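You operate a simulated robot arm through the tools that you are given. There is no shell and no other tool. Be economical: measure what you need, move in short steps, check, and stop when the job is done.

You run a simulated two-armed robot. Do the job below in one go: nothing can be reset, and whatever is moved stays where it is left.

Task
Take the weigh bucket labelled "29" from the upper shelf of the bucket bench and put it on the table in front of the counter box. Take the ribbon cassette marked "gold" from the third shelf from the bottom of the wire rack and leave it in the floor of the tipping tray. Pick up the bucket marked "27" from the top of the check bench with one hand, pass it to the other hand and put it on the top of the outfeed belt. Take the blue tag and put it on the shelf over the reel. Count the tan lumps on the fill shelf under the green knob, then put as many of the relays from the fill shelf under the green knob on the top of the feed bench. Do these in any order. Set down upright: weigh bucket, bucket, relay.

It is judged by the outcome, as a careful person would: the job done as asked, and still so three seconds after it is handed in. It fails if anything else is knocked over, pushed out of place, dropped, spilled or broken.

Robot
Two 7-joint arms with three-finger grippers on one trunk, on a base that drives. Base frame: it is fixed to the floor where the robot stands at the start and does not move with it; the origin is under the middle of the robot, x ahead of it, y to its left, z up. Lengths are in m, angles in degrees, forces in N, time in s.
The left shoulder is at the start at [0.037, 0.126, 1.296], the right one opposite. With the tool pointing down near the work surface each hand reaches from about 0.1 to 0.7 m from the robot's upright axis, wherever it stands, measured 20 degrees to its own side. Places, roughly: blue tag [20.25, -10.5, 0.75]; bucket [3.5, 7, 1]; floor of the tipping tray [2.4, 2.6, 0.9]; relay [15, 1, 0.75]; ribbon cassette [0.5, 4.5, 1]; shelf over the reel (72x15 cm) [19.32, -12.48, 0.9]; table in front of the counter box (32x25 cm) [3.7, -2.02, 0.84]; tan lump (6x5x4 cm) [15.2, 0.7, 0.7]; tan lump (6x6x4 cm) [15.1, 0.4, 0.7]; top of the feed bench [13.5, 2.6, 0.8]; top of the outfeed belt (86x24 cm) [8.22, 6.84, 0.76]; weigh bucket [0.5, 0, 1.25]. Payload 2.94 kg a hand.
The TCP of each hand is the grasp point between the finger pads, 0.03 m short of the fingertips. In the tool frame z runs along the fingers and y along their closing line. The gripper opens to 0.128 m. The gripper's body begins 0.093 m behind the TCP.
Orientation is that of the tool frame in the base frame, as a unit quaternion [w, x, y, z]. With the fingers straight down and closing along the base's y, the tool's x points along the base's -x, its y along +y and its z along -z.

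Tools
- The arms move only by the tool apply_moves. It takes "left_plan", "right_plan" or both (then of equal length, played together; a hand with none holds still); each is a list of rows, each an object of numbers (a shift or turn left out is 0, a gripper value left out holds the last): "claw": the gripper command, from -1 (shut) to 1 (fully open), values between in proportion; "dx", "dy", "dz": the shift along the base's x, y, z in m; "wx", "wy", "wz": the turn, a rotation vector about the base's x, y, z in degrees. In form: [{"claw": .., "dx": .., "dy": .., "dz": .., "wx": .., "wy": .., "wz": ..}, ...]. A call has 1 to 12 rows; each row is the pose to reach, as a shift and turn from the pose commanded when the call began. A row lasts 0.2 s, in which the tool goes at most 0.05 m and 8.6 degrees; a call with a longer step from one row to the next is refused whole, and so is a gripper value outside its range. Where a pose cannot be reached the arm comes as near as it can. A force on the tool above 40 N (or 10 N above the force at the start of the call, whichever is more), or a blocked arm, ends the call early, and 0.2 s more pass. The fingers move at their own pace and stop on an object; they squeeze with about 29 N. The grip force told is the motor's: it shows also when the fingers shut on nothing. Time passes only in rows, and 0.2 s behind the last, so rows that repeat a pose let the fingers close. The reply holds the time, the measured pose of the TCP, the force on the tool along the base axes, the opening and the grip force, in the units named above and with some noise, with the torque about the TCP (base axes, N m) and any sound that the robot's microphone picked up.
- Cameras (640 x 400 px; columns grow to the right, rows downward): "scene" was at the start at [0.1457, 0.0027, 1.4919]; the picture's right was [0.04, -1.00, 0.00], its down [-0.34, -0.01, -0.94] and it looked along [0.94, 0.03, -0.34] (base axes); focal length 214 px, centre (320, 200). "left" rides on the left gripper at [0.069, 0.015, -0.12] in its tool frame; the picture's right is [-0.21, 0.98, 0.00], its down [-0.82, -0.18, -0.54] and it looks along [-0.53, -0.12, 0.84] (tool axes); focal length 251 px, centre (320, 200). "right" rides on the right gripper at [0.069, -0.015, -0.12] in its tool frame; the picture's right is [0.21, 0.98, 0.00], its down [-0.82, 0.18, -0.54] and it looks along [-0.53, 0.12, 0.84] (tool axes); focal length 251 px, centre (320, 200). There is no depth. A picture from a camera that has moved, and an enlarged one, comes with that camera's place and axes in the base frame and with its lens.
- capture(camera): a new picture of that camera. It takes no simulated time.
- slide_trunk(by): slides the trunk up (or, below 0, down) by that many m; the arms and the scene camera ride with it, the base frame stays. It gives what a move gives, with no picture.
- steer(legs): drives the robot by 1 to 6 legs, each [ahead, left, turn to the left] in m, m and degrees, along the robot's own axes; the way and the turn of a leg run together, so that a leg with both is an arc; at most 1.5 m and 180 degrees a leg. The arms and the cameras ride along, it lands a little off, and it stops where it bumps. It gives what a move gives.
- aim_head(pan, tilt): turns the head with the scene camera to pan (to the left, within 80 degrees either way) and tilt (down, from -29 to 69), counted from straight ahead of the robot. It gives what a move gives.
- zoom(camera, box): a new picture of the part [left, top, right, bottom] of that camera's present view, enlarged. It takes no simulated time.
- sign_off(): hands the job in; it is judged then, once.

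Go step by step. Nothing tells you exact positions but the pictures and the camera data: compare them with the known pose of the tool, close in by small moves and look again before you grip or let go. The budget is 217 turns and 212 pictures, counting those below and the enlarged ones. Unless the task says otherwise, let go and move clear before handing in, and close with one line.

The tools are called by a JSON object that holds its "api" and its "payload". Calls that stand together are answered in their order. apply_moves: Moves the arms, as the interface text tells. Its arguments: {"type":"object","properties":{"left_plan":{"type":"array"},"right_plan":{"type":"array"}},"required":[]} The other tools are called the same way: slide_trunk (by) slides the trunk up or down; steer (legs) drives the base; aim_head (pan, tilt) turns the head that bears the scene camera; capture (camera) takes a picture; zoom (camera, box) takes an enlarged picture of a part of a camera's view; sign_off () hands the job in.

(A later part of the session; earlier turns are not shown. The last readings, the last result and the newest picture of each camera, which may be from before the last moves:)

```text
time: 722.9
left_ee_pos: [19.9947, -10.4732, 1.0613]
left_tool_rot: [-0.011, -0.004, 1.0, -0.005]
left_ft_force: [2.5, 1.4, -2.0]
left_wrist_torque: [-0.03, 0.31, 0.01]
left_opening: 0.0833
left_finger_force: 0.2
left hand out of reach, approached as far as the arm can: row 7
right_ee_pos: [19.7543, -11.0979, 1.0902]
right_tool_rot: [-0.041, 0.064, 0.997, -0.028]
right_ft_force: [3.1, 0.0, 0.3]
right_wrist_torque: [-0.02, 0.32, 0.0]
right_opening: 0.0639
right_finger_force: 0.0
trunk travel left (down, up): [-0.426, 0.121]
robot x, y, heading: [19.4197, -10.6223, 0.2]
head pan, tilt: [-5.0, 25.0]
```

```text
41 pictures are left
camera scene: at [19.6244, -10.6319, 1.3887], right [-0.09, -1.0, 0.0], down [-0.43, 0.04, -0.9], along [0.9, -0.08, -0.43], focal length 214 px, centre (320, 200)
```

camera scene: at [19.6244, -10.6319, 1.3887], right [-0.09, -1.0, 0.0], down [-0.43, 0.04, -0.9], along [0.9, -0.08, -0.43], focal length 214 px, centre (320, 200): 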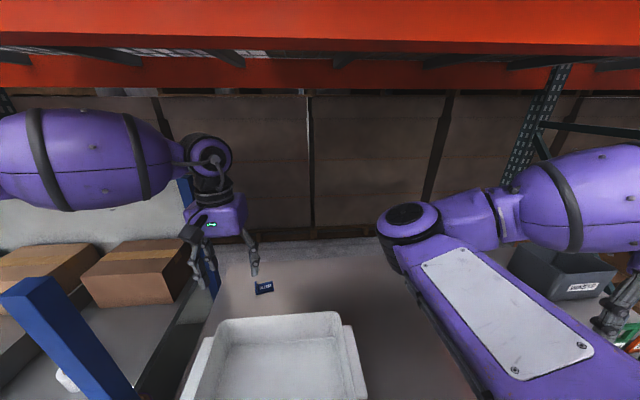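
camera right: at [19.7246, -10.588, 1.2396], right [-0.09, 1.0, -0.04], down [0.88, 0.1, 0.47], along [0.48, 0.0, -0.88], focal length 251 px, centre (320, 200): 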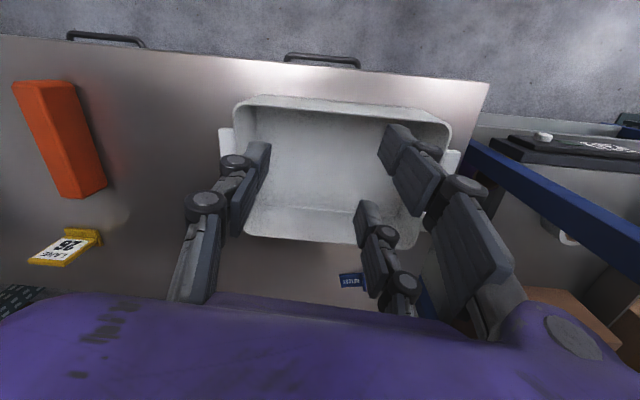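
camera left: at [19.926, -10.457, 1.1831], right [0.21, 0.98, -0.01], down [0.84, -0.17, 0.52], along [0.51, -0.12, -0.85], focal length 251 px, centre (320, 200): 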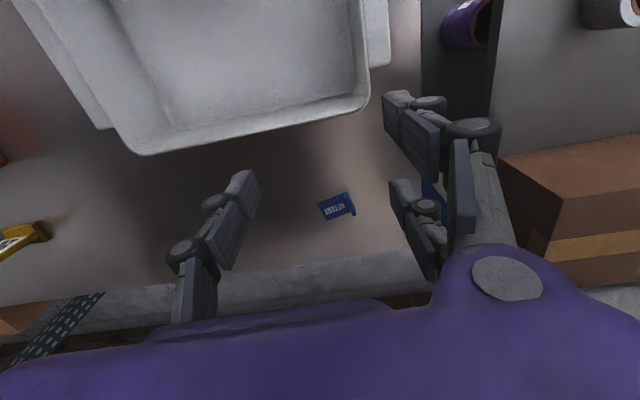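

{"api": "zoom", "payload": {"camera": "left", "box": [280, 170, 390, 240]}}

{"api": "apply_moves", "payload": {"left_plan": [{"dx": 0.02, "dz": -0.04, "claw": 0.5}, {"dx": 0.05, "dz": -0.08}, {"dx": 0.08, "dz": -0.11}, {"dx": 0.11, "dz": -0.14}]}}

{"api": "capture", "payload": {"camera": "left"}}

```text
5.71 times, centred on (335, 205) of left
camera zoom: at [19.926, -10.457, 1.1831], right [0.21, 0.98, -0.01], down [0.84, -0.17, 0.52], along [0.51, -0.12, -0.85], focal length 1437 px, centre (234, 171)
```

zoom: 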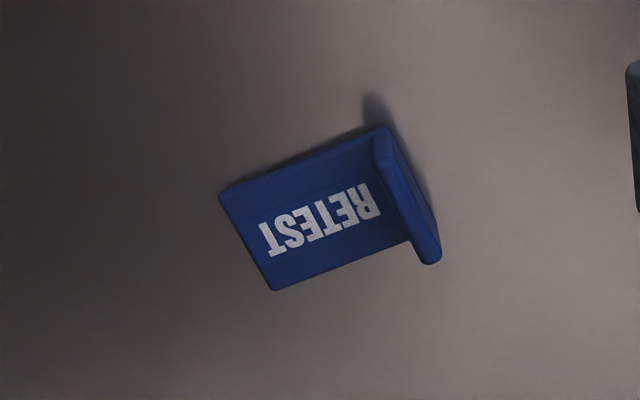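

```text
time: 723.9
left_ee_pos: [20.0069, -10.4431, 1.0189]
left_tool_rot: [-0.005, -0.006, 1.0, -0.006]
left_ft_force: [0.3, 0.1, 0.4]
left_wrist_torque: [-0.02, 0.04, -0.03]
left_opening: 0.0961
left_finger_force: 0.0
left hand out of reach, approached as far as the arm can: row 1, 2, 3, 4
right_ee_pos: [19.7483, -11.0976, 1.0948]
right_tool_rot: [-0.036, 0.064, 0.997, -0.026]
right_ft_force: [-0.3, 0.0, 0.0]
right_wrist_torque: [-0.02, -0.01, -0.01]
right_opening: 0.0641
right_finger_force: 0.1
trunk travel left (down, up): [-0.426, 0.121]
robot x, y, heading: [19.4197, -10.6244, 0.3]
head pan, tilt: [-5.0, 25.0]
```

```text
39 pictures are left
camera left: at [19.9371, -10.428, 1.1399], right [0.2, 0.98, -0.01], down [0.83, -0.17, 0.53], along [0.52, -0.12, -0.85], focal length 251 px, centre (320, 200)
```

left: 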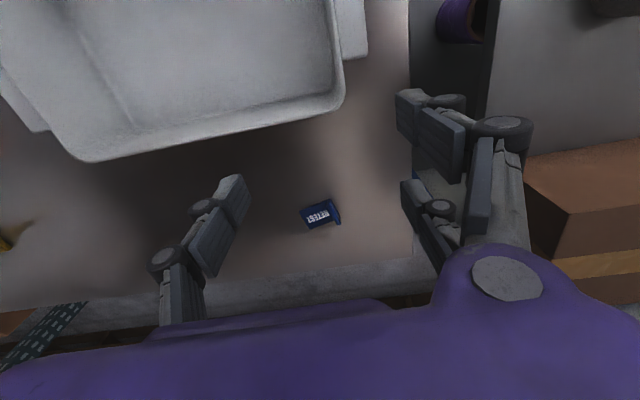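

The tool-down reach ends at x≈20.0. I pitch the left hand 35° forward and bring the base a little closer.

{"api": "steer", "payload": {"legs": [[0.05, 0, 0]]}}

{"api": "apply_moves", "payload": {"left_plan": [{"wy": -7}, {"wy": -14}, {"wy": -21}, {"wy": -28}, {"wy": -35}, {"wy": -35, "dx": 0.03, "dy": -0.01}, {"wy": -35, "dx": 0.06, "dy": -0.02, "dz": -0.03}, {"wy": -35, "dx": 0.09, "dy": -0.03, "dz": -0.06}]}}

{"api": "capture", "payload": {"camera": "left"}}

```text
time: 724.8
left_ee_pos: [20.0548, -10.4442, 1.0206]
left_tool_rot: [-0.005, -0.005, 1.0, -0.005]
left_ft_force: [0.3, -0.2, 1.0]
left_wrist_torque: [0.01, -0.01, 0.02]
left_opening: 0.0958
left_finger_force: 0.1
right_ee_pos: [19.7971, -11.0971, 1.0942]
right_tool_rot: [-0.035, 0.063, 0.997, -0.027]
right_ft_force: [0.2, 0.0, -0.9]
right_wrist_torque: [-0.02, -0.01, 0.02]
right_opening: 0.0639
right_finger_force: 0.1
trunk travel left (down, up): [-0.426, 0.121]
robot x, y, heading: [19.47, -10.6216, 0.1]
head pan, tilt: [-5.0, 25.0]
```

```text
time: 726.6
left_ee_pos: [20.1317, -10.4696, 0.975]
left_tool_rot: [0.298, -0.003, 0.955, -0.006]
left_ft_force: [-0.5, -0.7, 0.6]
left_wrist_torque: [-0.01, -0.01, 0.04]
left_opening: 0.0961
left_finger_force: 0.1
left hand out of reach, approached as far as the arm can: row 8
right_ee_pos: [19.7968, -11.0961, 1.0946]
right_tool_rot: [-0.034, 0.063, 0.997, -0.027]
right_ft_force: [-0.7, 0.2, 0.9]
right_wrist_torque: [0.02, -0.03, -0.03]
right_opening: 0.0641
right_finger_force: 0.1
trunk travel left (down, up): [-0.426, 0.121]
robot x, y, heading: [19.4694, -10.6212, 0.1]
head pan, tilt: [-5.0, 25.0]
```

```text
38 pictures are left
camera left: at [20.0045, -10.4533, 1.0355], right [0.17, 0.98, 0.11], down [0.37, -0.17, 0.91], along [0.91, -0.12, -0.39], focal length 251 px, centre (320, 200)
```

left: 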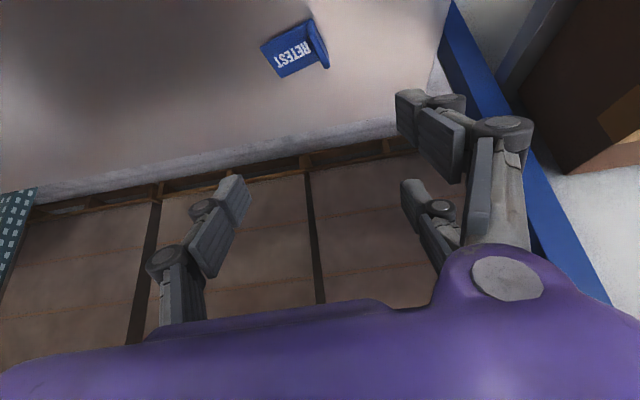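

{"api": "apply_moves", "payload": {"left_plan": [{"dz": -0.04, "dx": 0.01, "dy": -0.005}, {"dz": -0.08, "dx": 0.02, "dy": -0.01}, {"dz": -0.11, "dx": 0.03, "dy": -0.015}]}}

{"api": "capture", "payload": {"camera": "left"}}

{"api": "capture", "payload": {"camera": "scene"}}

```text
time: 727.4
left_ee_pos: [20.1241, -10.4374, 0.9021]
left_tool_rot: [0.296, -0.004, 0.955, -0.007]
left_ft_force: [-0.1, 0.7, -0.1]
left_wrist_torque: [-0.01, -0.01, -0.02]
left_opening: 0.0958
left_finger_force: 0.1
left hand out of reach, approached as far as the arm can: row 1, 2, 3
right_ee_pos: [19.7991, -11.0961, 1.0944]
right_tool_rot: [-0.036, 0.064, 0.997, -0.027]
right_ft_force: [1.3, -0.2, 0.1]
right_wrist_torque: [-0.06, 0.06, 0.04]
right_opening: 0.0638
right_finger_force: 0.1
trunk travel left (down, up): [-0.426, 0.121]
robot x, y, heading: [19.4683, -10.6205, 0.1]
head pan, tilt: [-5.0, 25.0]
```

```text
37 pictures are left
camera left: at [19.9973, -10.4213, 0.9625], right [0.18, 0.98, 0.11], down [0.37, -0.17, 0.91], along [0.91, -0.12, -0.39], focal length 251 px, centre (320, 200)
```

left: 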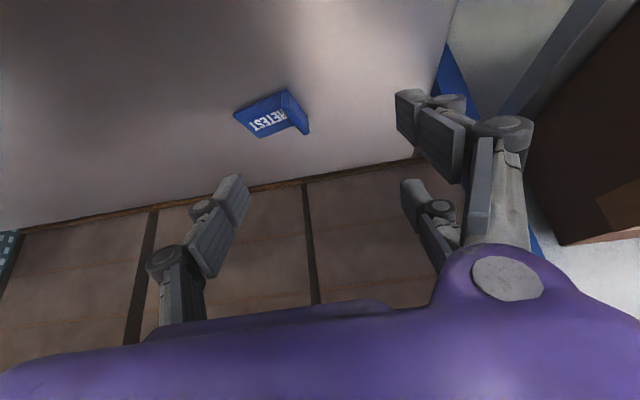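

```text
36 pictures are left
camera scene: at [19.6635, -10.63, 1.3913], right [-0.09, -1.0, 0.0], down [-0.42, 0.04, -0.91], along [0.9, -0.08, -0.42], focal length 214 px, centre (320, 200)
```

scene: 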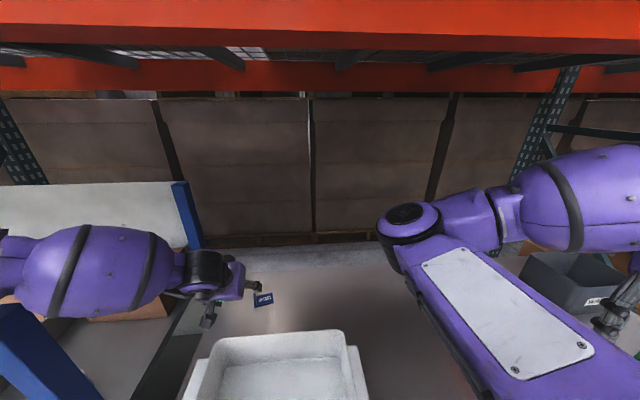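

I shift the base right and slightly forward, then lower with the trunk for better reach.

{"api": "steer", "payload": {"legs": [[0.03, -0.08, 0]]}}

{"api": "slide_trunk", "payload": {"by": -0.08}}

{"api": "apply_moves", "payload": {"left_plan": [{"dx": 0.02, "dy": 0.01}, {"dx": 0.04, "dy": 0.02}, {"dx": 0.05, "dy": 0.03}]}}

{"api": "capture", "payload": {"camera": "left"}}

```text
time: 728.8
left_ee_pos: [20.153, -10.5162, 0.903]
left_tool_rot: [0.296, -0.004, 0.955, -0.007]
left_ft_force: [0.0, 0.4, -0.8]
left_wrist_torque: [-0.01, -0.01, -0.05]
left_opening: 0.096
left_finger_force: 0.0
right_ee_pos: [19.828, -11.1764, 1.0944]
right_tool_rot: [-0.035, 0.062, 0.997, -0.027]
right_ft_force: [-0.1, -0.3, -0.1]
right_wrist_torque: [0.01, -0.01, -0.01]
right_opening: 0.0641
right_finger_force: 0.1
trunk travel left (down, up): [-0.426, 0.121]
robot x, y, heading: [19.4963, -10.7009, -0.2]
head pan, tilt: [-5.0, 25.0]
```

```text
time: 730.0
left_ee_pos: [20.1516, -10.516, 0.8228]
left_tool_rot: [0.297, -0.003, 0.955, -0.006]
left_ft_force: [0.2, 0.6, -0.4]
left_wrist_torque: [0.03, -0.03, 0.02]
left_opening: 0.0958
left_finger_force: 0.1
right_ee_pos: [19.828, -11.1758, 1.0152]
right_tool_rot: [-0.035, 0.062, 0.997, -0.027]
right_ft_force: [0.3, 0.6, 0.0]
right_wrist_torque: [0.02, -0.01, 0.01]
right_opening: 0.0639
right_finger_force: 0.0
trunk travel left (down, up): [-0.346, 0.201]
robot x, y, heading: [19.5006, -10.7053, 0.1]
head pan, tilt: [-5.0, 25.0]
```

```text
time: 730.8
left_ee_pos: [20.2031, -10.4903, 0.826]
left_tool_rot: [0.296, -0.002, 0.955, -0.006]
left_ft_force: [-0.5, 0.0, 0.1]
left_wrist_torque: [-0.04, 0.02, 0.0]
left_opening: 0.0961
left_finger_force: 0.1
right_ee_pos: [19.8265, -11.1796, 1.0142]
right_tool_rot: [-0.035, 0.063, 0.997, -0.025]
right_ft_force: [0.6, -0.8, 0.1]
right_wrist_torque: [0.0, 0.01, 0.04]
right_opening: 0.0639
right_finger_force: 0.1
trunk travel left (down, up): [-0.346, 0.201]
robot x, y, heading: [19.4957, -10.7022, 0.1]
head pan, tilt: [-5.0, 25.0]
```

```text
35 pictures are left
camera left: at [20.076, -10.4745, 0.8856], right [0.18, 0.98, 0.11], down [0.37, -0.17, 0.91], along [0.91, -0.12, -0.39], focal length 251 px, centre (320, 200)
```

left: 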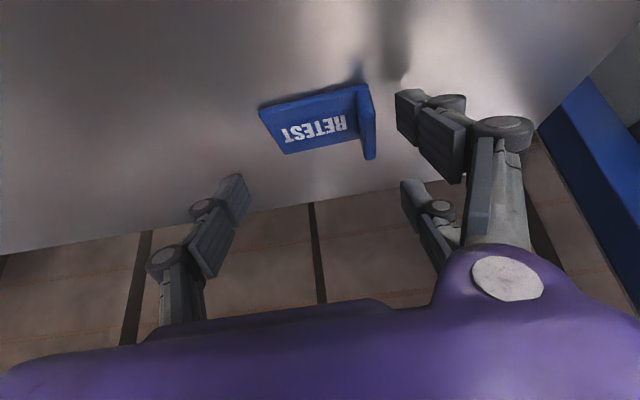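

{"api": "zoom", "payload": {"camera": "left", "box": [240, 50, 400, 180]}}

{"api": "zoom", "payload": {"camera": "scene", "box": [180, 200, 320, 320]}}

```text
3.08 times, centred on (320, 115) of left
camera zoom: at [20.076, -10.4745, 0.8856], right [0.18, 0.98, 0.11], down [0.37, -0.17, 0.91], along [0.91, -0.12, -0.39], focal length 774 px, centre (320, 462)
```

zoom: 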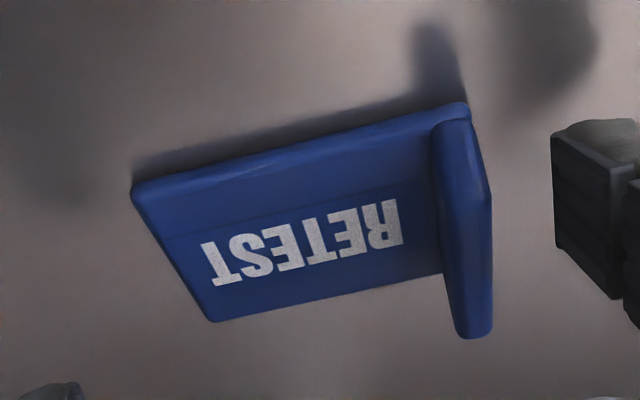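

```text
3.33 times, centred on (250, 260) of scene
camera zoom: at [19.7147, -10.7146, 1.3088], right [-0.09, -1.0, 0.0], down [-0.42, 0.04, -0.91], along [0.9, -0.08, -0.42], focal length 715 px, centre (553, 0)
```

zoom: 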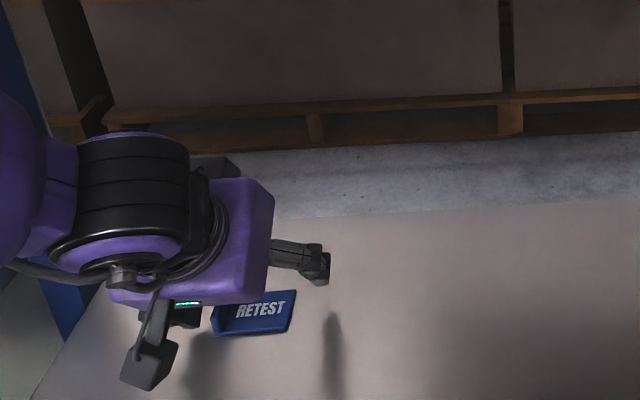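

The tag is a small slab with a raised fin, about 5–6 cm wide, and sits centred between the fingers. I come down over it.

{"api": "apply_moves", "payload": {"left_plan": [{"dx": -0.015, "dy": 0.002, "dz": -0.004}, {"dx": -0.028, "dy": 0.003, "dz": -0.01}, {"dx": -0.03, "dy": 0.003, "dz": -0.016}]}}

{"api": "capture", "payload": {"camera": "left"}}

```text
time: 731.6
left_ee_pos: [20.1785, -10.4817, 0.8163]
left_tool_rot: [0.305, -0.002, 0.952, -0.005]
left_ft_force: [-4.7, 3.5, 10.8]
left_wrist_torque: [0.7, 0.4, 0.16]
left_opening: 0.1043
left_finger_force: 6.0
right_ee_pos: [19.8273, -11.1757, 1.0138]
right_tool_rot: [-0.035, 0.063, 0.997, -0.027]
right_ft_force: [0.0, 1.1, 0.5]
right_wrist_torque: [0.0, 0.04, -0.01]
right_opening: 0.0643
right_finger_force: 0.0
trunk travel left (down, up): [-0.346, 0.201]
robot x, y, heading: [19.5022, -10.7028, 0.3]
head pan, tilt: [-5.0, 25.0]
stopped in row 3 (left hand): the force on the tool passed its limit at 43 N (the readings are from after the stop); the commanded pose is now the measured one
```

```text
32 pictures are left
camera left: at [20.0507, -10.4664, 0.8741], right [0.17, 0.98, 0.11], down [0.35, -0.17, 0.92], along [0.92, -0.12, -0.37], focal length 251 px, centre (320, 200)
```

left: 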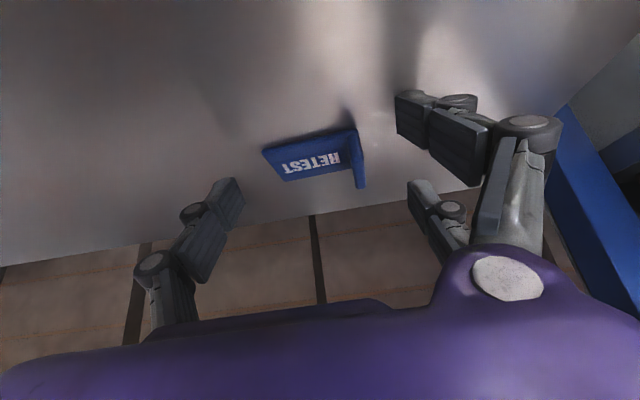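

Fingertips are at the bench level around the tag. I ease up 3 mm and close.

{"api": "apply_moves", "payload": {"left_plan": [{"dz": 0.004}, {"dz": 0.004, "claw": 0.2}, {"dz": 0.004, "claw": -0.2}, {"dz": 0.004, "claw": -1}, {"dz": 0.004, "claw": -1}, {"dz": 0.004, "claw": -1}]}}

{"api": "capture", "payload": {"camera": "left"}}

```text
time: 732.6
left_ee_pos: [20.1804, -10.4745, 0.8258]
left_tool_rot: [0.311, -0.006, 0.95, 0.002]
left_ft_force: [-3.2, 18.9, 31.0]
left_wrist_torque: [1.64, 0.52, -0.15]
left_opening: 0.0392
left_finger_force: 12.8
right_ee_pos: [19.8274, -11.1743, 1.0156]
right_tool_rot: [-0.034, 0.062, 0.997, -0.026]
right_ft_force: [0.0, 0.1, -0.1]
right_wrist_torque: [0.03, -0.02, -0.01]
right_opening: 0.0641
right_finger_force: 0.0
trunk travel left (down, up): [-0.346, 0.201]
robot x, y, heading: [19.5012, -10.7027, 0.4]
head pan, tilt: [-5.0, 25.0]
stopped in row 4 (left hand): the force on the tool passed its limit at 45 N (the readings are from after the stop); the commanded pose is now the measured one
```

```text
31 pictures are left
camera left: at [20.0522, -10.46, 0.8821], right [0.16, 0.98, 0.13], down [0.34, -0.18, 0.92], along [0.93, -0.1, -0.37], focal length 251 px, centre (320, 200)
```

left: 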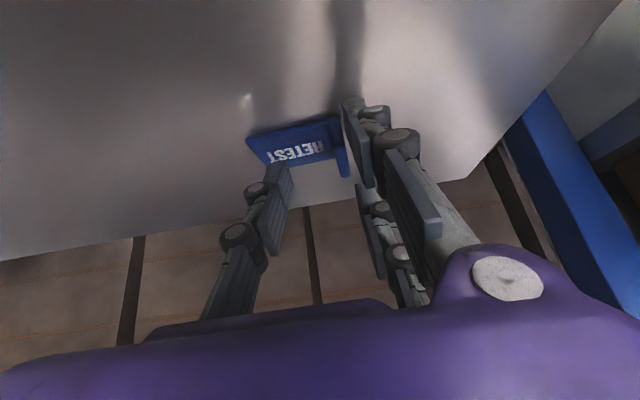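

The fingers swing lower as they close. The left one is now over the slab, so I raise a bit and pinch the fin.

{"api": "apply_moves", "payload": {"left_plan": [{"dz": 0.004}, {"dz": 0.006, "claw": -0.6}, {"dz": 0.007, "claw": -1}, {"dz": 0.007, "claw": -1}, {"dz": 0.007, "claw": -1}]}}

{"api": "zoom", "payload": {"camera": "left", "box": [220, 60, 440, 240]}}

```text
time: 733.8
left_ee_pos: [20.1801, -10.4831, 0.8287]
left_tool_rot: [0.307, -0.001, 0.952, -0.003]
left_ft_force: [1.6, -5.5, 11.3]
left_wrist_torque: [0.01, -0.46, -0.21]
left_opening: 0.006
left_finger_force: 23.3
right_ee_pos: [19.8286, -11.1758, 1.0138]
right_tool_rot: [-0.035, 0.062, 0.997, -0.027]
right_ft_force: [-0.4, 0.3, 0.7]
right_wrist_torque: [-0.02, -0.02, 0.0]
right_opening: 0.0638
right_finger_force: 0.0
trunk travel left (down, up): [-0.346, 0.201]
robot x, y, heading: [19.496, -10.704, 0.2]
head pan, tilt: [-5.0, 25.0]
```

```text
2.22 times, centred on (330, 150) of left
camera zoom: at [20.0519, -10.4664, 0.8864], right [0.17, 0.98, 0.12], down [0.35, -0.17, 0.92], along [0.92, -0.12, -0.37], focal length 559 px, centre (298, 311)
```

zoom: 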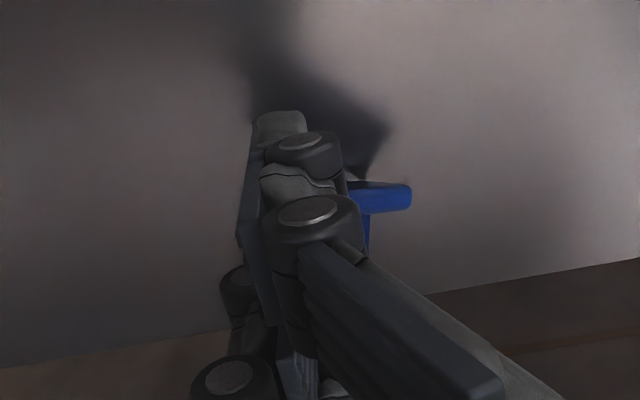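

{"api": "apply_moves", "payload": {"left_plan": [{"dz": 0.02}, {"dz": 0.05}, {"dz": 0.08}, {"dz": 0.1}]}}

{"api": "capture", "payload": {"camera": "left"}}

{"api": "zoom", "payload": {"camera": "scene", "box": [180, 180, 320, 320]}}

```text
time: 734.8
left_ee_pos: [20.1794, -10.4793, 0.9281]
left_tool_rot: [0.306, -0.003, 0.952, -0.003]
left_ft_force: [-0.6, -0.4, 0.3]
left_wrist_torque: [0.04, 0.0, 0.03]
left_opening: 0.0001
left_finger_force: 3.1
right_ee_pos: [19.8277, -11.1754, 1.0149]
right_tool_rot: [-0.034, 0.063, 0.997, -0.026]
right_ft_force: [0.5, 0.6, 0.2]
right_wrist_torque: [0.0, 0.01, 0.0]
right_opening: 0.064
right_finger_force: 0.0
trunk travel left (down, up): [-0.346, 0.201]
robot x, y, heading: [19.4982, -10.6983, 0.2]
head pan, tilt: [-5.0, 25.0]
```

```text
29 pictures are left
camera left: at [20.0516, -10.4647, 0.9854], right [0.17, 0.98, 0.12], down [0.35, -0.17, 0.92], along [0.92, -0.11, -0.38], focal length 251 px, centre (320, 200)
```

left: 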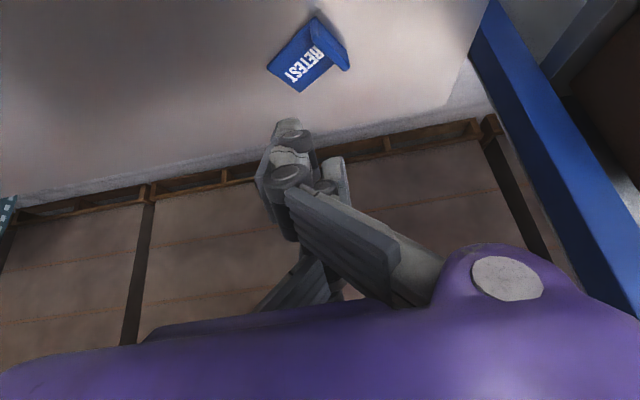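

```text
2.86 times, centred on (250, 250) of scene
camera zoom: at [19.7153, -10.7103, 1.3086], right [-0.08, -1.0, 0.0], down [-0.42, 0.04, -0.91], along [0.9, -0.08, -0.42], focal length 613 px, centre (520, 57)
```

zoom: 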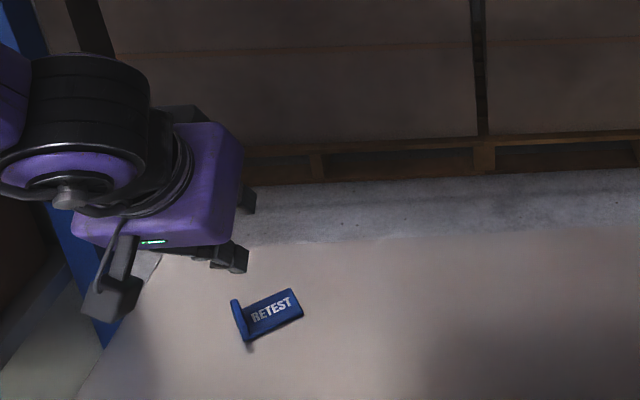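

The tag slipped and turned about 25° on the bench. I realign: yaw the hand 25° so it pinches the fin squarely, with the base shifted right a bit for reach.

{"api": "steer", "payload": {"legs": [[0, -0.06, 0]]}}

{"api": "apply_moves", "payload": {"left_plan": [{"wz": 7, "dy": 0.02, "claw": -0.3}, {"wz": 14, "dy": 0.04}, {"wz": 20, "dy": 0.06}, {"wz": 25, "dy": 0.068, "dz": -0.02}, {"wz": 25, "dy": 0.068, "dz": -0.05}]}}

{"api": "capture", "payload": {"camera": "left"}}

```text
time: 736.0
left_ee_pos: [20.1796, -10.5392, 0.9276]
left_tool_rot: [0.306, -0.003, 0.952, -0.003]
left_ft_force: [0.2, -1.1, 0.0]
left_wrist_torque: [-0.02, 0.01, 0.02]
left_opening: 0.0001
left_finger_force: 3.4
right_ee_pos: [19.829, -11.2345, 1.0146]
right_tool_rot: [-0.035, 0.061, 0.997, -0.027]
right_ft_force: [1.0, -0.2, -0.4]
right_wrist_torque: [-0.01, -0.02, 0.0]
right_opening: 0.0643
right_finger_force: 0.0
trunk travel left (down, up): [-0.346, 0.201]
robot x, y, heading: [19.4991, -10.761, 0.4]
head pan, tilt: [-5.0, 25.0]
```

```text
time: 737.2
left_ee_pos: [20.1814, -10.4713, 0.8773]
left_tool_rot: [0.299, -0.21, 0.929, 0.063]
left_ft_force: [0.8, 0.5, -0.3]
left_wrist_torque: [-0.01, 0.02, 0.02]
left_opening: 0.0447
left_finger_force: 0.2
right_ee_pos: [19.8303, -11.2345, 1.014]
right_tool_rot: [-0.036, 0.061, 0.997, -0.027]
right_ft_force: [0.2, 0.5, 0.3]
right_wrist_torque: [-0.05, 0.01, -0.01]
right_opening: 0.0641
right_finger_force: 0.0
trunk travel left (down, up): [-0.346, 0.201]
robot x, y, heading: [19.4981, -10.7632, 0.3]
head pan, tilt: [-5.0, 25.0]
```

```text
27 pictures are left
camera left: at [20.0583, -10.5106, 0.935], right [-0.26, 0.96, 0.12], down [0.39, -0.01, 0.92], along [0.88, 0.29, -0.38], focal length 251 px, centre (320, 200)
```

left: 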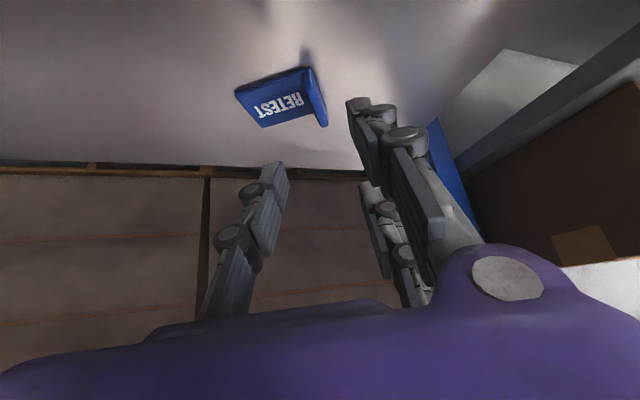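

{"api": "apply_moves", "payload": {"left_plan": [{"wz": 8, "dx": -0.004, "dy": 0.001, "dz": -0.015}, {"wz": 8, "dx": -0.004, "dy": 0.001, "dz": -0.035}]}}

{"api": "zoom", "payload": {"camera": "left", "box": [220, 60, 440, 220]}}

```text
time: 737.8
left_ee_pos: [20.1769, -10.4697, 0.8426]
left_tool_rot: [0.294, -0.275, 0.912, 0.084]
left_ft_force: [0.4, -0.5, 0.3]
left_wrist_torque: [0.01, 0.03, -0.03]
left_opening: 0.0448
left_finger_force: 0.0
right_ee_pos: [19.829, -11.2345, 1.014]
right_tool_rot: [-0.034, 0.062, 0.997, -0.027]
right_ft_force: [0.2, -0.4, -0.3]
right_wrist_torque: [-0.03, 0.0, -0.03]
right_opening: 0.0643
right_finger_force: 0.1
trunk travel left (down, up): [-0.346, 0.201]
robot x, y, heading: [19.4983, -10.7565, 0.3]
head pan, tilt: [-5.0, 25.0]
```

```text
2.50 times, centred on (330, 140) of left
camera zoom: at [20.061, -10.5258, 0.9], right [-0.39, 0.91, 0.12], down [0.39, 0.05, 0.92], along [0.83, 0.41, -0.38], focal length 629 px, centre (295, 350)
```

zoom: 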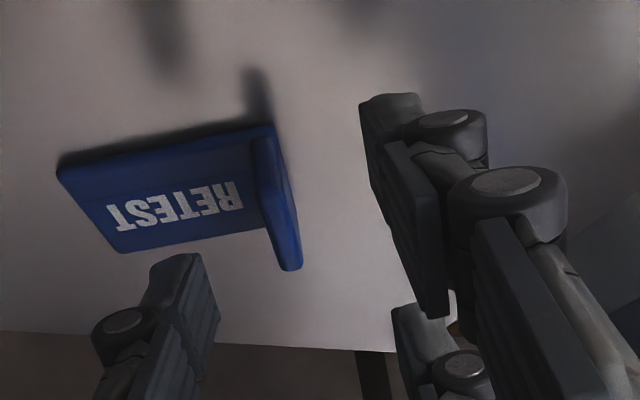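

{"api": "apply_moves", "payload": {"left_plan": [{"dx": -0.004, "dy": -0.003, "dz": -0.01}, {"dx": -0.004, "dy": -0.003, "dz": -0.0165}, {"dx": -0.004, "dy": -0.003, "dz": -0.0165, "claw": -0.6}, {"dx": -0.004, "dy": -0.003, "dz": -0.0165, "claw": -1}, {"dx": -0.004, "dy": -0.003, "dz": -0.0165, "claw": -1}, {"dx": -0.004, "dy": -0.003, "dz": -0.0165, "claw": -1}]}}

{"api": "apply_moves", "payload": {"left_plan": [{"dz": 0.01}, {"dz": 0.03}, {"dz": 0.05}]}}

{"api": "zoom", "payload": {"camera": "left", "box": [200, 40, 420, 220]}}

```text
time: 739.2
left_ee_pos: [20.1732, -10.4729, 0.8254]
left_tool_rot: [0.293, -0.274, 0.912, 0.084]
left_ft_force: [0.5, 0.0, -0.1]
left_wrist_torque: [-0.03, 0.03, 0.02]
left_opening: 0.0
left_finger_force: 3.0
right_ee_pos: [19.83, -11.2355, 1.0143]
right_tool_rot: [-0.034, 0.062, 0.997, -0.026]
right_ft_force: [-0.3, 0.1, 0.2]
right_wrist_torque: [-0.03, 0.03, 0.0]
right_opening: 0.064
right_finger_force: 0.0
trunk travel left (down, up): [-0.346, 0.201]
robot x, y, heading: [19.4978, -10.7628, 0.2]
head pan, tilt: [-5.0, 25.0]
```

```text
time: 740.0
left_ee_pos: [20.1714, -10.4734, 0.8765]
left_tool_rot: [0.293, -0.275, 0.912, 0.086]
left_ft_force: [-0.8, 1.0, -0.8]
left_wrist_torque: [0.0, -0.02, -0.02]
left_opening: 0.0
left_finger_force: 2.5
right_ee_pos: [19.8289, -11.2345, 1.0145]
right_tool_rot: [-0.035, 0.062, 0.997, -0.027]
right_ft_force: [-0.7, 0.4, 0.4]
right_wrist_torque: [0.04, -0.02, 0.0]
right_opening: 0.0639
right_finger_force: 0.0
trunk travel left (down, up): [-0.346, 0.201]
robot x, y, heading: [19.5016, -10.7693, 0.2]
head pan, tilt: [-5.0, 25.0]
```

```text
2.22 times, centred on (310, 130) of left
camera zoom: at [20.0559, -10.5291, 0.9339], right [-0.39, 0.91, 0.12], down [0.39, 0.05, 0.92], along [0.83, 0.41, -0.38], focal length 559 px, centre (342, 356)
```

zoom: 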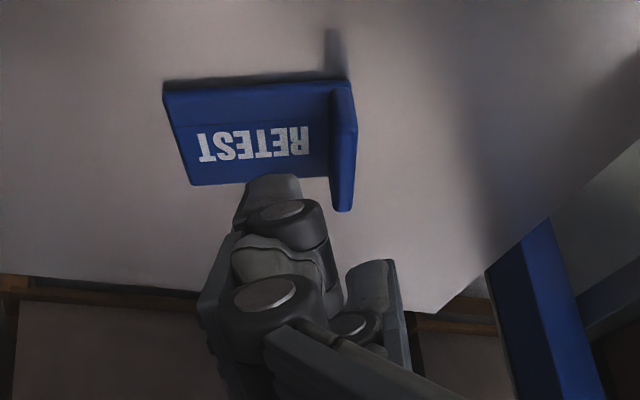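

The fin is lower than I assumed and turned about 21°. I realign and go lower before closing.

{"api": "apply_moves", "payload": {"left_plan": [{"wz": -6, "dx": 0.002, "dy": 0.007, "claw": -0.3}, {"wz": -12, "dx": 0.003, "dy": 0.0145, "dz": -0.02}, {"wz": -12, "dx": 0.003, "dy": 0.0145, "dz": -0.045}, {"wz": -12, "dx": 0.003, "dy": 0.0145, "dz": -0.054}]}}

{"api": "zoom", "payload": {"camera": "left", "box": [220, 80, 440, 240]}}

```text
time: 741.0
left_ee_pos: [20.1759, -10.4598, 0.8251]
left_tool_rot: [0.304, -0.177, 0.934, 0.054]
left_ft_force: [-3.8, 0.5, 21.4]
left_wrist_torque: [0.45, 0.64, 0.19]
left_opening: 0.0466
left_finger_force: 1.0
right_ee_pos: [19.827, -11.236, 1.0145]
right_tool_rot: [-0.035, 0.062, 0.997, -0.027]
right_ft_force: [0.7, 0.2, -0.6]
right_wrist_torque: [0.0, -0.02, 0.0]
right_opening: 0.064
right_finger_force: 0.1
trunk travel left (down, up): [-0.346, 0.201]
robot x, y, heading: [19.4972, -10.7608, 0.4]
head pan, tilt: [-5.0, 25.0]
```

```text
2.50 times, centred on (330, 160) of left
camera zoom: at [20.05, -10.49, 0.8824], right [-0.19, 0.97, 0.12], down [0.39, -0.03, 0.92], along [0.9, 0.22, -0.37], focal length 629 px, centre (295, 300)
```

zoom: 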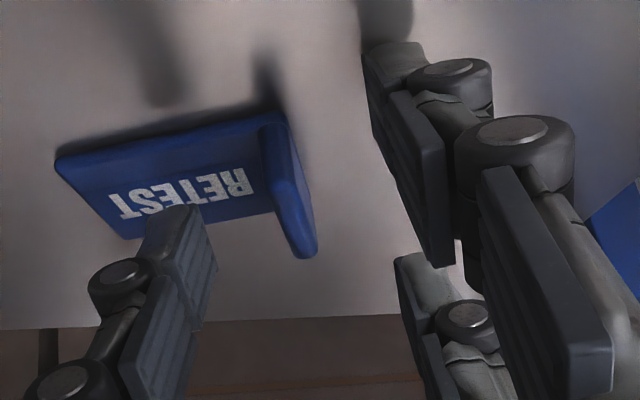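

The inner finger rests on the slab, but the fin sticks out about 1.3 cm behind it. I move 2 cm forward to straddle that part and close there.

{"api": "apply_moves", "payload": {"left_plan": [{"dz": 0.01}, {"dx": 0.02, "dy": 0.007, "dz": 0.01}, {"dx": 0.02, "dy": 0.007, "dz": -0.003}, {"dx": 0.02, "dy": 0.007, "dz": -0.006}]}}

{"api": "zoom", "payload": {"camera": "left", "box": [220, 80, 440, 240]}}

```text
time: 742.0
left_ee_pos: [20.1964, -10.451, 0.8242]
left_tool_rot: [0.308, -0.179, 0.933, 0.053]
left_ft_force: [-10.0, 1.1, 22.5]
left_wrist_torque: [0.49, 0.98, 0.3]
left_opening: 0.0503
left_finger_force: 3.5
right_ee_pos: [19.8269, -11.2354, 1.0148]
right_tool_rot: [-0.034, 0.06, 0.997, -0.025]
right_ft_force: [0.5, 0.4, -0.3]
right_wrist_torque: [0.02, 0.0, 0.04]
right_opening: 0.064
right_finger_force: 0.0
trunk travel left (down, up): [-0.346, 0.201]
robot x, y, heading: [19.4988, -10.7653, 0.3]
head pan, tilt: [-5.0, 25.0]
stopped in row 4 (left hand): the force on the tool passed its limit at 44 N (the readings are from after the stop); the commanded pose is now the measured one
```

```text
2.50 times, centred on (330, 160) of left
camera zoom: at [20.0716, -10.483, 0.8809], right [-0.2, 0.97, 0.12], down [0.38, -0.03, 0.92], along [0.9, 0.23, -0.36], focal length 629 px, centre (295, 300)
```

zoom: 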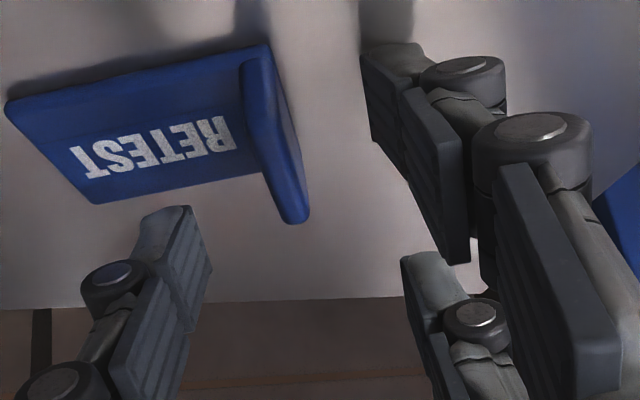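

{"api": "apply_moves", "payload": {"left_plan": [{"dz": 0.001, "claw": -0.5}, {"dz": 0.003, "claw": -0.7}, {"dz": 0.004, "claw": -0.9}, {"dz": 0.004, "claw": -1}, {"dz": 0.004, "claw": -1}]}}

{"api": "zoom", "payload": {"camera": "left", "box": [200, 60, 420, 220]}}

```text
time: 743.2
left_ee_pos: [20.1964, -10.4512, 0.8238]
left_tool_rot: [0.304, -0.178, 0.934, 0.053]
left_ft_force: [-0.8, 0.3, -0.5]
left_wrist_torque: [0.0, 0.0, 0.0]
left_opening: 0.0062
left_finger_force: 5.9
right_ee_pos: [19.8288, -11.2355, 1.0148]
right_tool_rot: [-0.036, 0.062, 0.997, -0.028]
right_ft_force: [0.7, 0.4, -0.1]
right_wrist_torque: [0.0, 0.03, 0.0]
right_opening: 0.064
right_finger_force: 0.1
trunk travel left (down, up): [-0.346, 0.201]
robot x, y, heading: [19.5033, -10.7616, 0.4]
head pan, tilt: [-5.0, 25.0]
```

```text
2.50 times, centred on (310, 140) of left
camera zoom: at [20.0718, -10.4831, 0.8803], right [-0.19, 0.97, 0.12], down [0.39, -0.03, 0.92], along [0.9, 0.22, -0.37], focal length 629 px, centre (345, 350)
```

zoom: 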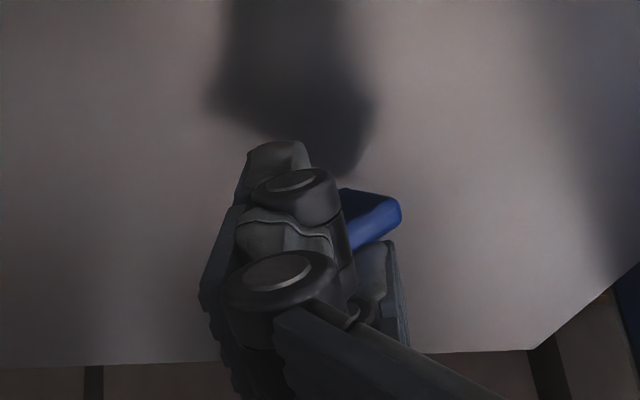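

{"api": "apply_moves", "payload": {"left_plan": [{"claw": -1}, {"claw": -1}, {"dz": 0.01}, {"dz": 0.03}, {"dz": 0.05}]}}

{"api": "capture", "payload": {"camera": "left"}}

```text
time: 744.4
left_ee_pos: [20.1962, -10.4523, 0.875]
left_tool_rot: [0.305, -0.178, 0.934, 0.052]
left_ft_force: [0.3, 0.5, 0.9]
left_wrist_torque: [0.03, -0.01, 0.03]
left_opening: 0.0
left_finger_force: 3.1
right_ee_pos: [19.829, -11.236, 1.0148]
right_tool_rot: [-0.034, 0.061, 0.997, -0.027]
right_ft_force: [0.2, 0.4, 0.0]
right_wrist_torque: [-0.01, 0.01, 0.04]
right_opening: 0.0642
right_finger_force: 0.0
trunk travel left (down, up): [-0.346, 0.201]
robot x, y, heading: [19.4997, -10.7612, 0.4]
head pan, tilt: [-5.0, 25.0]
```

```text
21 pictures are left
camera left: at [20.0718, -10.4833, 0.9323], right [-0.2, 0.97, 0.12], down [0.39, -0.03, 0.92], along [0.9, 0.23, -0.37], focal length 251 px, centre (320, 200)
```

left: 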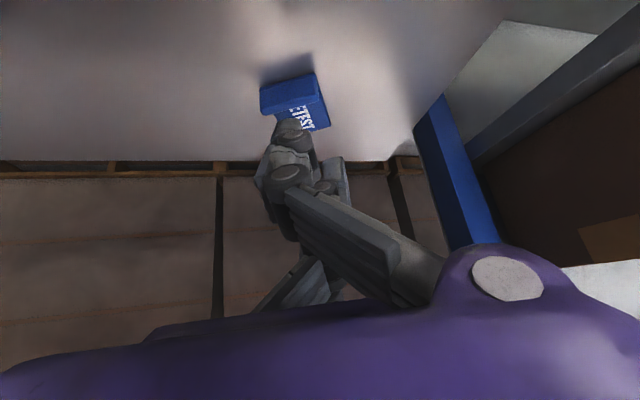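

The tag turned so that its fin faces me squarely across the fingers. I grip it across the fin's 4 cm length now.

{"api": "apply_moves", "payload": {"left_plan": [{"dz": 0.01, "claw": 0.05}, {"dx": -0.008, "dy": -0.0145, "dz": 0.01}, {"dx": -0.008, "dy": -0.0145, "dz": -0.02}, {"dx": -0.008, "dy": -0.0145, "dz": -0.04}, {"dx": -0.008, "dy": -0.0145, "dz": -0.047}]}}

{"api": "zoom", "payload": {"camera": "left", "box": [200, 80, 440, 240]}}

```text
time: 745.6
left_ee_pos: [20.1908, -10.4665, 0.8272]
left_tool_rot: [0.305, -0.179, 0.934, 0.053]
left_ft_force: [-0.5, -0.4, 0.3]
left_wrist_torque: [-0.02, 0.01, 0.0]
left_opening: 0.0672
left_finger_force: 0.0
right_ee_pos: [19.8287, -11.2341, 1.0145]
right_tool_rot: [-0.035, 0.061, 0.997, -0.027]
right_ft_force: [0.1, -0.7, -0.6]
right_wrist_torque: [0.0, -0.01, 0.0]
right_opening: 0.0639
right_finger_force: 0.1
trunk travel left (down, up): [-0.346, 0.201]
robot x, y, heading: [19.5013, -10.7624, 0.4]
head pan, tilt: [-5.0, 25.0]
```

```text
2.50 times, centred on (320, 160) of left
camera zoom: at [20.065, -10.4979, 0.8844], right [-0.2, 0.97, 0.12], down [0.38, -0.03, 0.92], along [0.9, 0.23, -0.37], focal length 629 px, centre (320, 300)
```

zoom: 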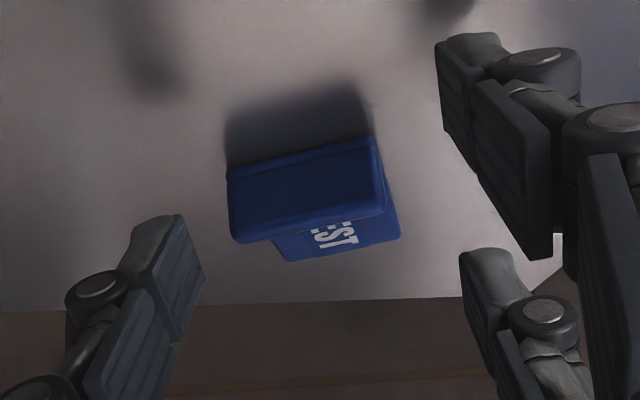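

{"api": "apply_moves", "payload": {"left_plan": [{"dz": -0.003}, {"dz": -0.002, "claw": -0.2}, {"dz": -0.001, "claw": -0.5}, {"claw": -1}, {"claw": -1}, {"claw": -1}, {"dz": 0.01}, {"dz": 0.03}, {"dz": 0.05}]}}

{"api": "capture", "payload": {"camera": "left"}}

```text
time: 747.6
left_ee_pos: [20.1893, -10.4655, 0.8783]
left_tool_rot: [0.305, -0.178, 0.934, 0.053]
left_ft_force: [0.3, 1.1, -0.5]
left_wrist_torque: [0.01, -0.01, 0.02]
left_opening: 0.0
left_finger_force: 2.7
right_ee_pos: [19.828, -11.2344, 1.0153]
right_tool_rot: [-0.035, 0.061, 0.997, -0.026]
right_ft_force: [-1.0, -0.6, -0.1]
right_wrist_torque: [-0.03, -0.03, -0.04]
right_opening: 0.0637
right_finger_force: 0.0
trunk travel left (down, up): [-0.346, 0.201]
robot x, y, heading: [19.5035, -10.7612, 0.1]
head pan, tilt: [-5.0, 25.0]
```

```text
19 pictures are left
camera left: at [20.0645, -10.4973, 0.9354], right [-0.2, 0.97, 0.12], down [0.38, -0.03, 0.92], along [0.9, 0.23, -0.37], focal length 251 px, centre (320, 200)
```

left: 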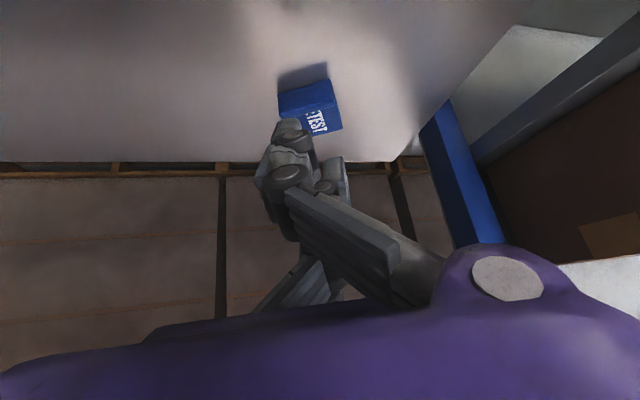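

The 35° pitch leaves too little pad on this low tag. I try a steeper hand, about 12° from vertical, for a deeper grip.

{"api": "apply_moves", "payload": {"left_plan": [{"dz": 0.01, "wx": -2.5, "wy": 6.5, "claw": 0.05}, {"dz": 0.02, "wx": -5, "wy": 13}, {"dz": 0.02, "wx": -8, "wy": 20.5}]}}

```text
time: 748.4
left_ee_pos: [20.1903, -10.4665, 0.8973]
left_tool_rot: [0.121, -0.187, 0.975, 0.019]
left_ft_force: [0.0, -0.1, -0.4]
left_wrist_torque: [-0.06, 0.01, -0.02]
left_opening: 0.0672
left_finger_force: 0.1
right_ee_pos: [19.8303, -11.2351, 1.0146]
right_tool_rot: [-0.035, 0.062, 0.997, -0.027]
right_ft_force: [0.6, 0.2, 1.0]
right_wrist_torque: [0.0, 0.03, 0.03]
right_opening: 0.0637
right_finger_force: 0.0
trunk travel left (down, up): [-0.346, 0.201]
robot x, y, heading: [19.4994, -10.7598, 0.6]
head pan, tilt: [-5.0, 25.0]
```

{"api": "apply_moves", "payload": {"left_plan": [{"wx": -2.5, "wy": 6.5}, {"wx": -4.7, "wy": 12}]}}

{"api": "capture", "payload": {"camera": "left"}}

```text
time: 749.0
left_ee_pos: [20.1861, -10.4466, 0.9074]
left_tool_rot: [0.01, -0.189, 0.982, -0.001]
left_ft_force: [-0.3, -0.5, 0.0]
left_wrist_torque: [-0.01, 0.0, 0.02]
left_opening: 0.0673
left_finger_force: 0.0
left hand out of reach, approached as far as the arm can: row 2
right_ee_pos: [19.8291, -11.2359, 1.0156]
right_tool_rot: [-0.034, 0.062, 0.997, -0.026]
right_ft_force: [0.9, -0.9, 0.7]
right_wrist_torque: [-0.03, -0.03, 0.01]
right_opening: 0.064
right_finger_force: 0.1
trunk travel left (down, up): [-0.346, 0.201]
robot x, y, heading: [19.5006, -10.7595, 0.3]
head pan, tilt: [-5.0, 25.0]
```

```text
18 pictures are left
camera left: at [20.112, -10.4592, 1.0258], right [-0.16, 0.99, 0.0], down [0.82, 0.14, 0.56], along [0.55, 0.09, -0.83], focal length 251 px, centre (320, 200)
```

left: 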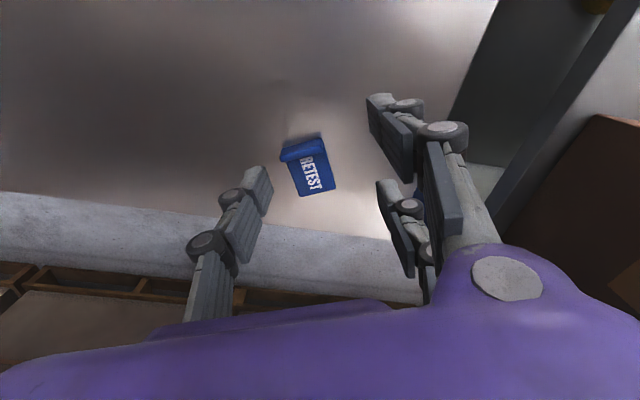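

{"api": "apply_moves", "payload": {"left_plan": [{"wx": 2.5, "wy": -6.5}, {"wx": 4.7, "wy": -12}, {"wx": 4.7, "wy": -12, "dx": 0.013, "dy": 0.005}, {"wx": 4.7, "wy": -12, "dx": 0.013, "dy": 0.005, "dz": -0.03}]}}

```text
time: 750.0
left_ee_pos: [20.2006, -10.4449, 0.8766]
left_tool_rot: [0.121, -0.187, 0.975, 0.019]
left_ft_force: [0.5, -0.6, 0.2]
left_wrist_torque: [0.02, 0.0, 0.0]
left_opening: 0.067
left_finger_force: 0.1
right_ee_pos: [19.8289, -11.2347, 1.0132]
right_tool_rot: [-0.035, 0.061, 0.997, -0.026]
right_ft_force: [1.1, 1.1, -0.4]
right_wrist_torque: [0.0, 0.01, 0.03]
right_opening: 0.0641
right_finger_force: 0.1
trunk travel left (down, up): [-0.346, 0.201]
robot x, y, heading: [19.4989, -10.7634, 0.3]
head pan, tilt: [-5.0, 25.0]
```

{"api": "apply_moves", "payload": {"left_plan": [{"dx": 0.003, "dy": -0.0165}, {"dx": 0.003, "dy": -0.0165, "dz": -0.025}, {"dx": 0.003, "dy": -0.0165, "dz": -0.045}]}}

{"api": "zoom", "payload": {"camera": "left", "box": [200, 80, 440, 240]}}

```text
time: 750.8
left_ee_pos: [20.203, -10.4616, 0.8322]
left_tool_rot: [0.121, -0.187, 0.975, 0.018]
left_ft_force: [0.1, 0.1, -0.1]
left_wrist_torque: [-0.02, 0.0, 0.0]
left_opening: 0.0672
left_finger_force: 0.1
right_ee_pos: [19.8287, -11.2347, 1.0149]
right_tool_rot: [-0.035, 0.063, 0.997, -0.027]
right_ft_force: [0.6, -0.3, -0.1]
right_wrist_torque: [-0.03, -0.02, -0.01]
right_opening: 0.0639
right_finger_force: 0.1
trunk travel left (down, up): [-0.346, 0.201]
robot x, y, heading: [19.4963, -10.7629, 0.5]
head pan, tilt: [-5.0, 25.0]
```

```text
2.50 times, centred on (320, 160) of left
camera zoom: at [20.1062, -10.4811, 0.9316], right [-0.17, 0.99, 0.04], down [0.68, 0.08, 0.73], along [0.71, 0.15, -0.69], focal length 629 px, centre (320, 300)
```

zoom: 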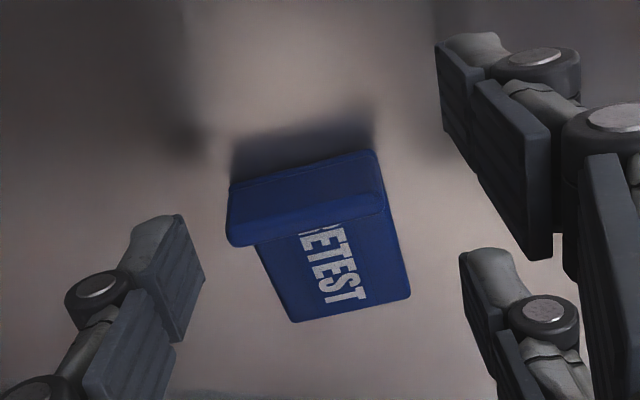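

The tag is well centred now. I lower the last millimetres and close.

{"api": "apply_moves", "payload": {"left_plan": [{"dz": -0.007}, {"dz": -0.007, "claw": -0.2}, {"dz": -0.007, "claw": -0.5}, {"dz": -0.007, "claw": -1}, {"dz": -0.007, "claw": -1}, {"dz": -0.007, "claw": -1}]}}

```text
time: 752.2
left_ee_pos: [20.2029, -10.4599, 0.8252]
left_tool_rot: [0.121, -0.186, 0.975, 0.019]
left_ft_force: [-0.1, 0.1, 0.6]
left_wrist_torque: [-0.04, 0.01, 0.02]
left_opening: 0.0001
left_finger_force: 2.9
right_ee_pos: [19.8293, -11.2348, 1.0136]
right_tool_rot: [-0.035, 0.063, 0.997, -0.027]
right_ft_force: [-0.4, 0.0, 0.2]
right_wrist_torque: [0.0, 0.0, 0.02]
right_opening: 0.0641
right_finger_force: 0.1
trunk travel left (down, up): [-0.346, 0.201]
robot x, y, heading: [19.4986, -10.7638, 0.3]
head pan, tilt: [-5.0, 25.0]
```

The fingers closed just above it, so the tag is lower than I took it to be. I open, go about 18 mm lower and close again.

{"api": "apply_moves", "payload": {"left_plan": [{"dz": 0.01, "claw": 0.05}, {"dz": 0.01, "claw": 0.05}, {"dz": 0.01, "claw": 0.05}, {"dz": -0.005}, {"dz": -0.012}, {"dz": -0.018}]}}

```text
time: 753.6
left_ee_pos: [20.2001, -10.4564, 0.8132]
left_tool_rot: [0.127, -0.187, 0.974, 0.019]
left_ft_force: [8.2, 8.9, 22.1]
left_wrist_torque: [0.89, 0.66, -0.55]
left_opening: 0.0762
left_finger_force: 5.4
left hand out of reach, approached as far as the arm can: row 5, 6
right_ee_pos: [19.828, -11.2341, 1.0152]
right_tool_rot: [-0.035, 0.062, 0.997, -0.026]
right_ft_force: [-0.4, -0.1, -0.5]
right_wrist_torque: [0.01, 0.0, 0.04]
right_opening: 0.064
right_finger_force: 0.0
trunk travel left (down, up): [-0.346, 0.201]
robot x, y, heading: [19.5, -10.7626, 0.0]
head pan, tilt: [-5.0, 25.0]
```

{"api": "apply_moves", "payload": {"left_plan": [{"dz": 0.006}, {"dz": 0.006, "claw": -0.2}, {"dz": 0.006, "claw": -0.5}, {"dz": 0.007, "claw": -1}, {"dz": 0.007, "claw": -1}, {"dz": 0.007, "claw": -1}]}}

```text
time: 755.0
left_ee_pos: [20.1975, -10.4593, 0.8154]
left_tool_rot: [0.12, -0.186, 0.975, 0.018]
left_ft_force: [-0.4, 0.3, 0.1]
left_wrist_torque: [0.0, 0.04, 0.01]
left_opening: 0.0
left_finger_force: 3.4
right_ee_pos: [19.8281, -11.2344, 1.0138]
right_tool_rot: [-0.035, 0.063, 0.997, -0.027]
right_ft_force: [0.2, -0.1, 0.0]
right_wrist_torque: [-0.01, 0.02, -0.01]
right_opening: 0.0638
right_finger_force: 0.0
trunk travel left (down, up): [-0.346, 0.201]
robot x, y, heading: [19.4999, -10.7603, 0.4]
head pan, tilt: [-5.0, 25.0]
```

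{"api": "apply_moves", "payload": {"left_plan": [{"dz": 0.02}, {"dz": 0.04, "claw": 0.2}, {"dz": 0.05, "claw": 0.3}, {"dz": 0.05, "claw": 0.3}]}}

{"api": "capture", "payload": {"camera": "left"}}

```text
time: 756.0
left_ee_pos: [20.1972, -10.4587, 0.8655]
left_tool_rot: [0.121, -0.186, 0.975, 0.018]
left_ft_force: [-0.5, 0.3, -0.3]
left_wrist_torque: [0.0, -0.01, 0.0]
left_opening: 0.0818
left_finger_force: 0.0
right_ee_pos: [19.8284, -11.2345, 1.0145]
right_tool_rot: [-0.035, 0.061, 0.997, -0.027]
right_ft_force: [-0.4, -0.9, -1.0]
right_wrist_torque: [0.04, -0.03, 0.0]
right_opening: 0.0641
right_finger_force: 0.1
trunk travel left (down, up): [-0.346, 0.201]
robot x, y, heading: [19.4967, -10.7607, 0.2]
head pan, tilt: [-5.0, 25.0]
```

```text
16 pictures are left
camera left: at [20.0999, -10.4784, 0.9658], right [-0.17, 0.99, 0.04], down [0.68, 0.08, 0.73], along [0.71, 0.15, -0.69], focal length 251 px, centre (320, 200)
```

left: 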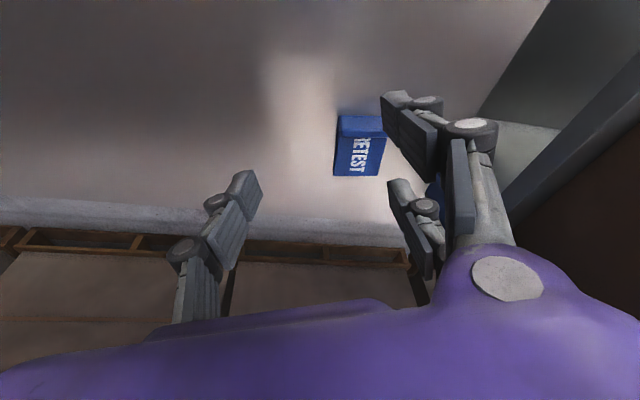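

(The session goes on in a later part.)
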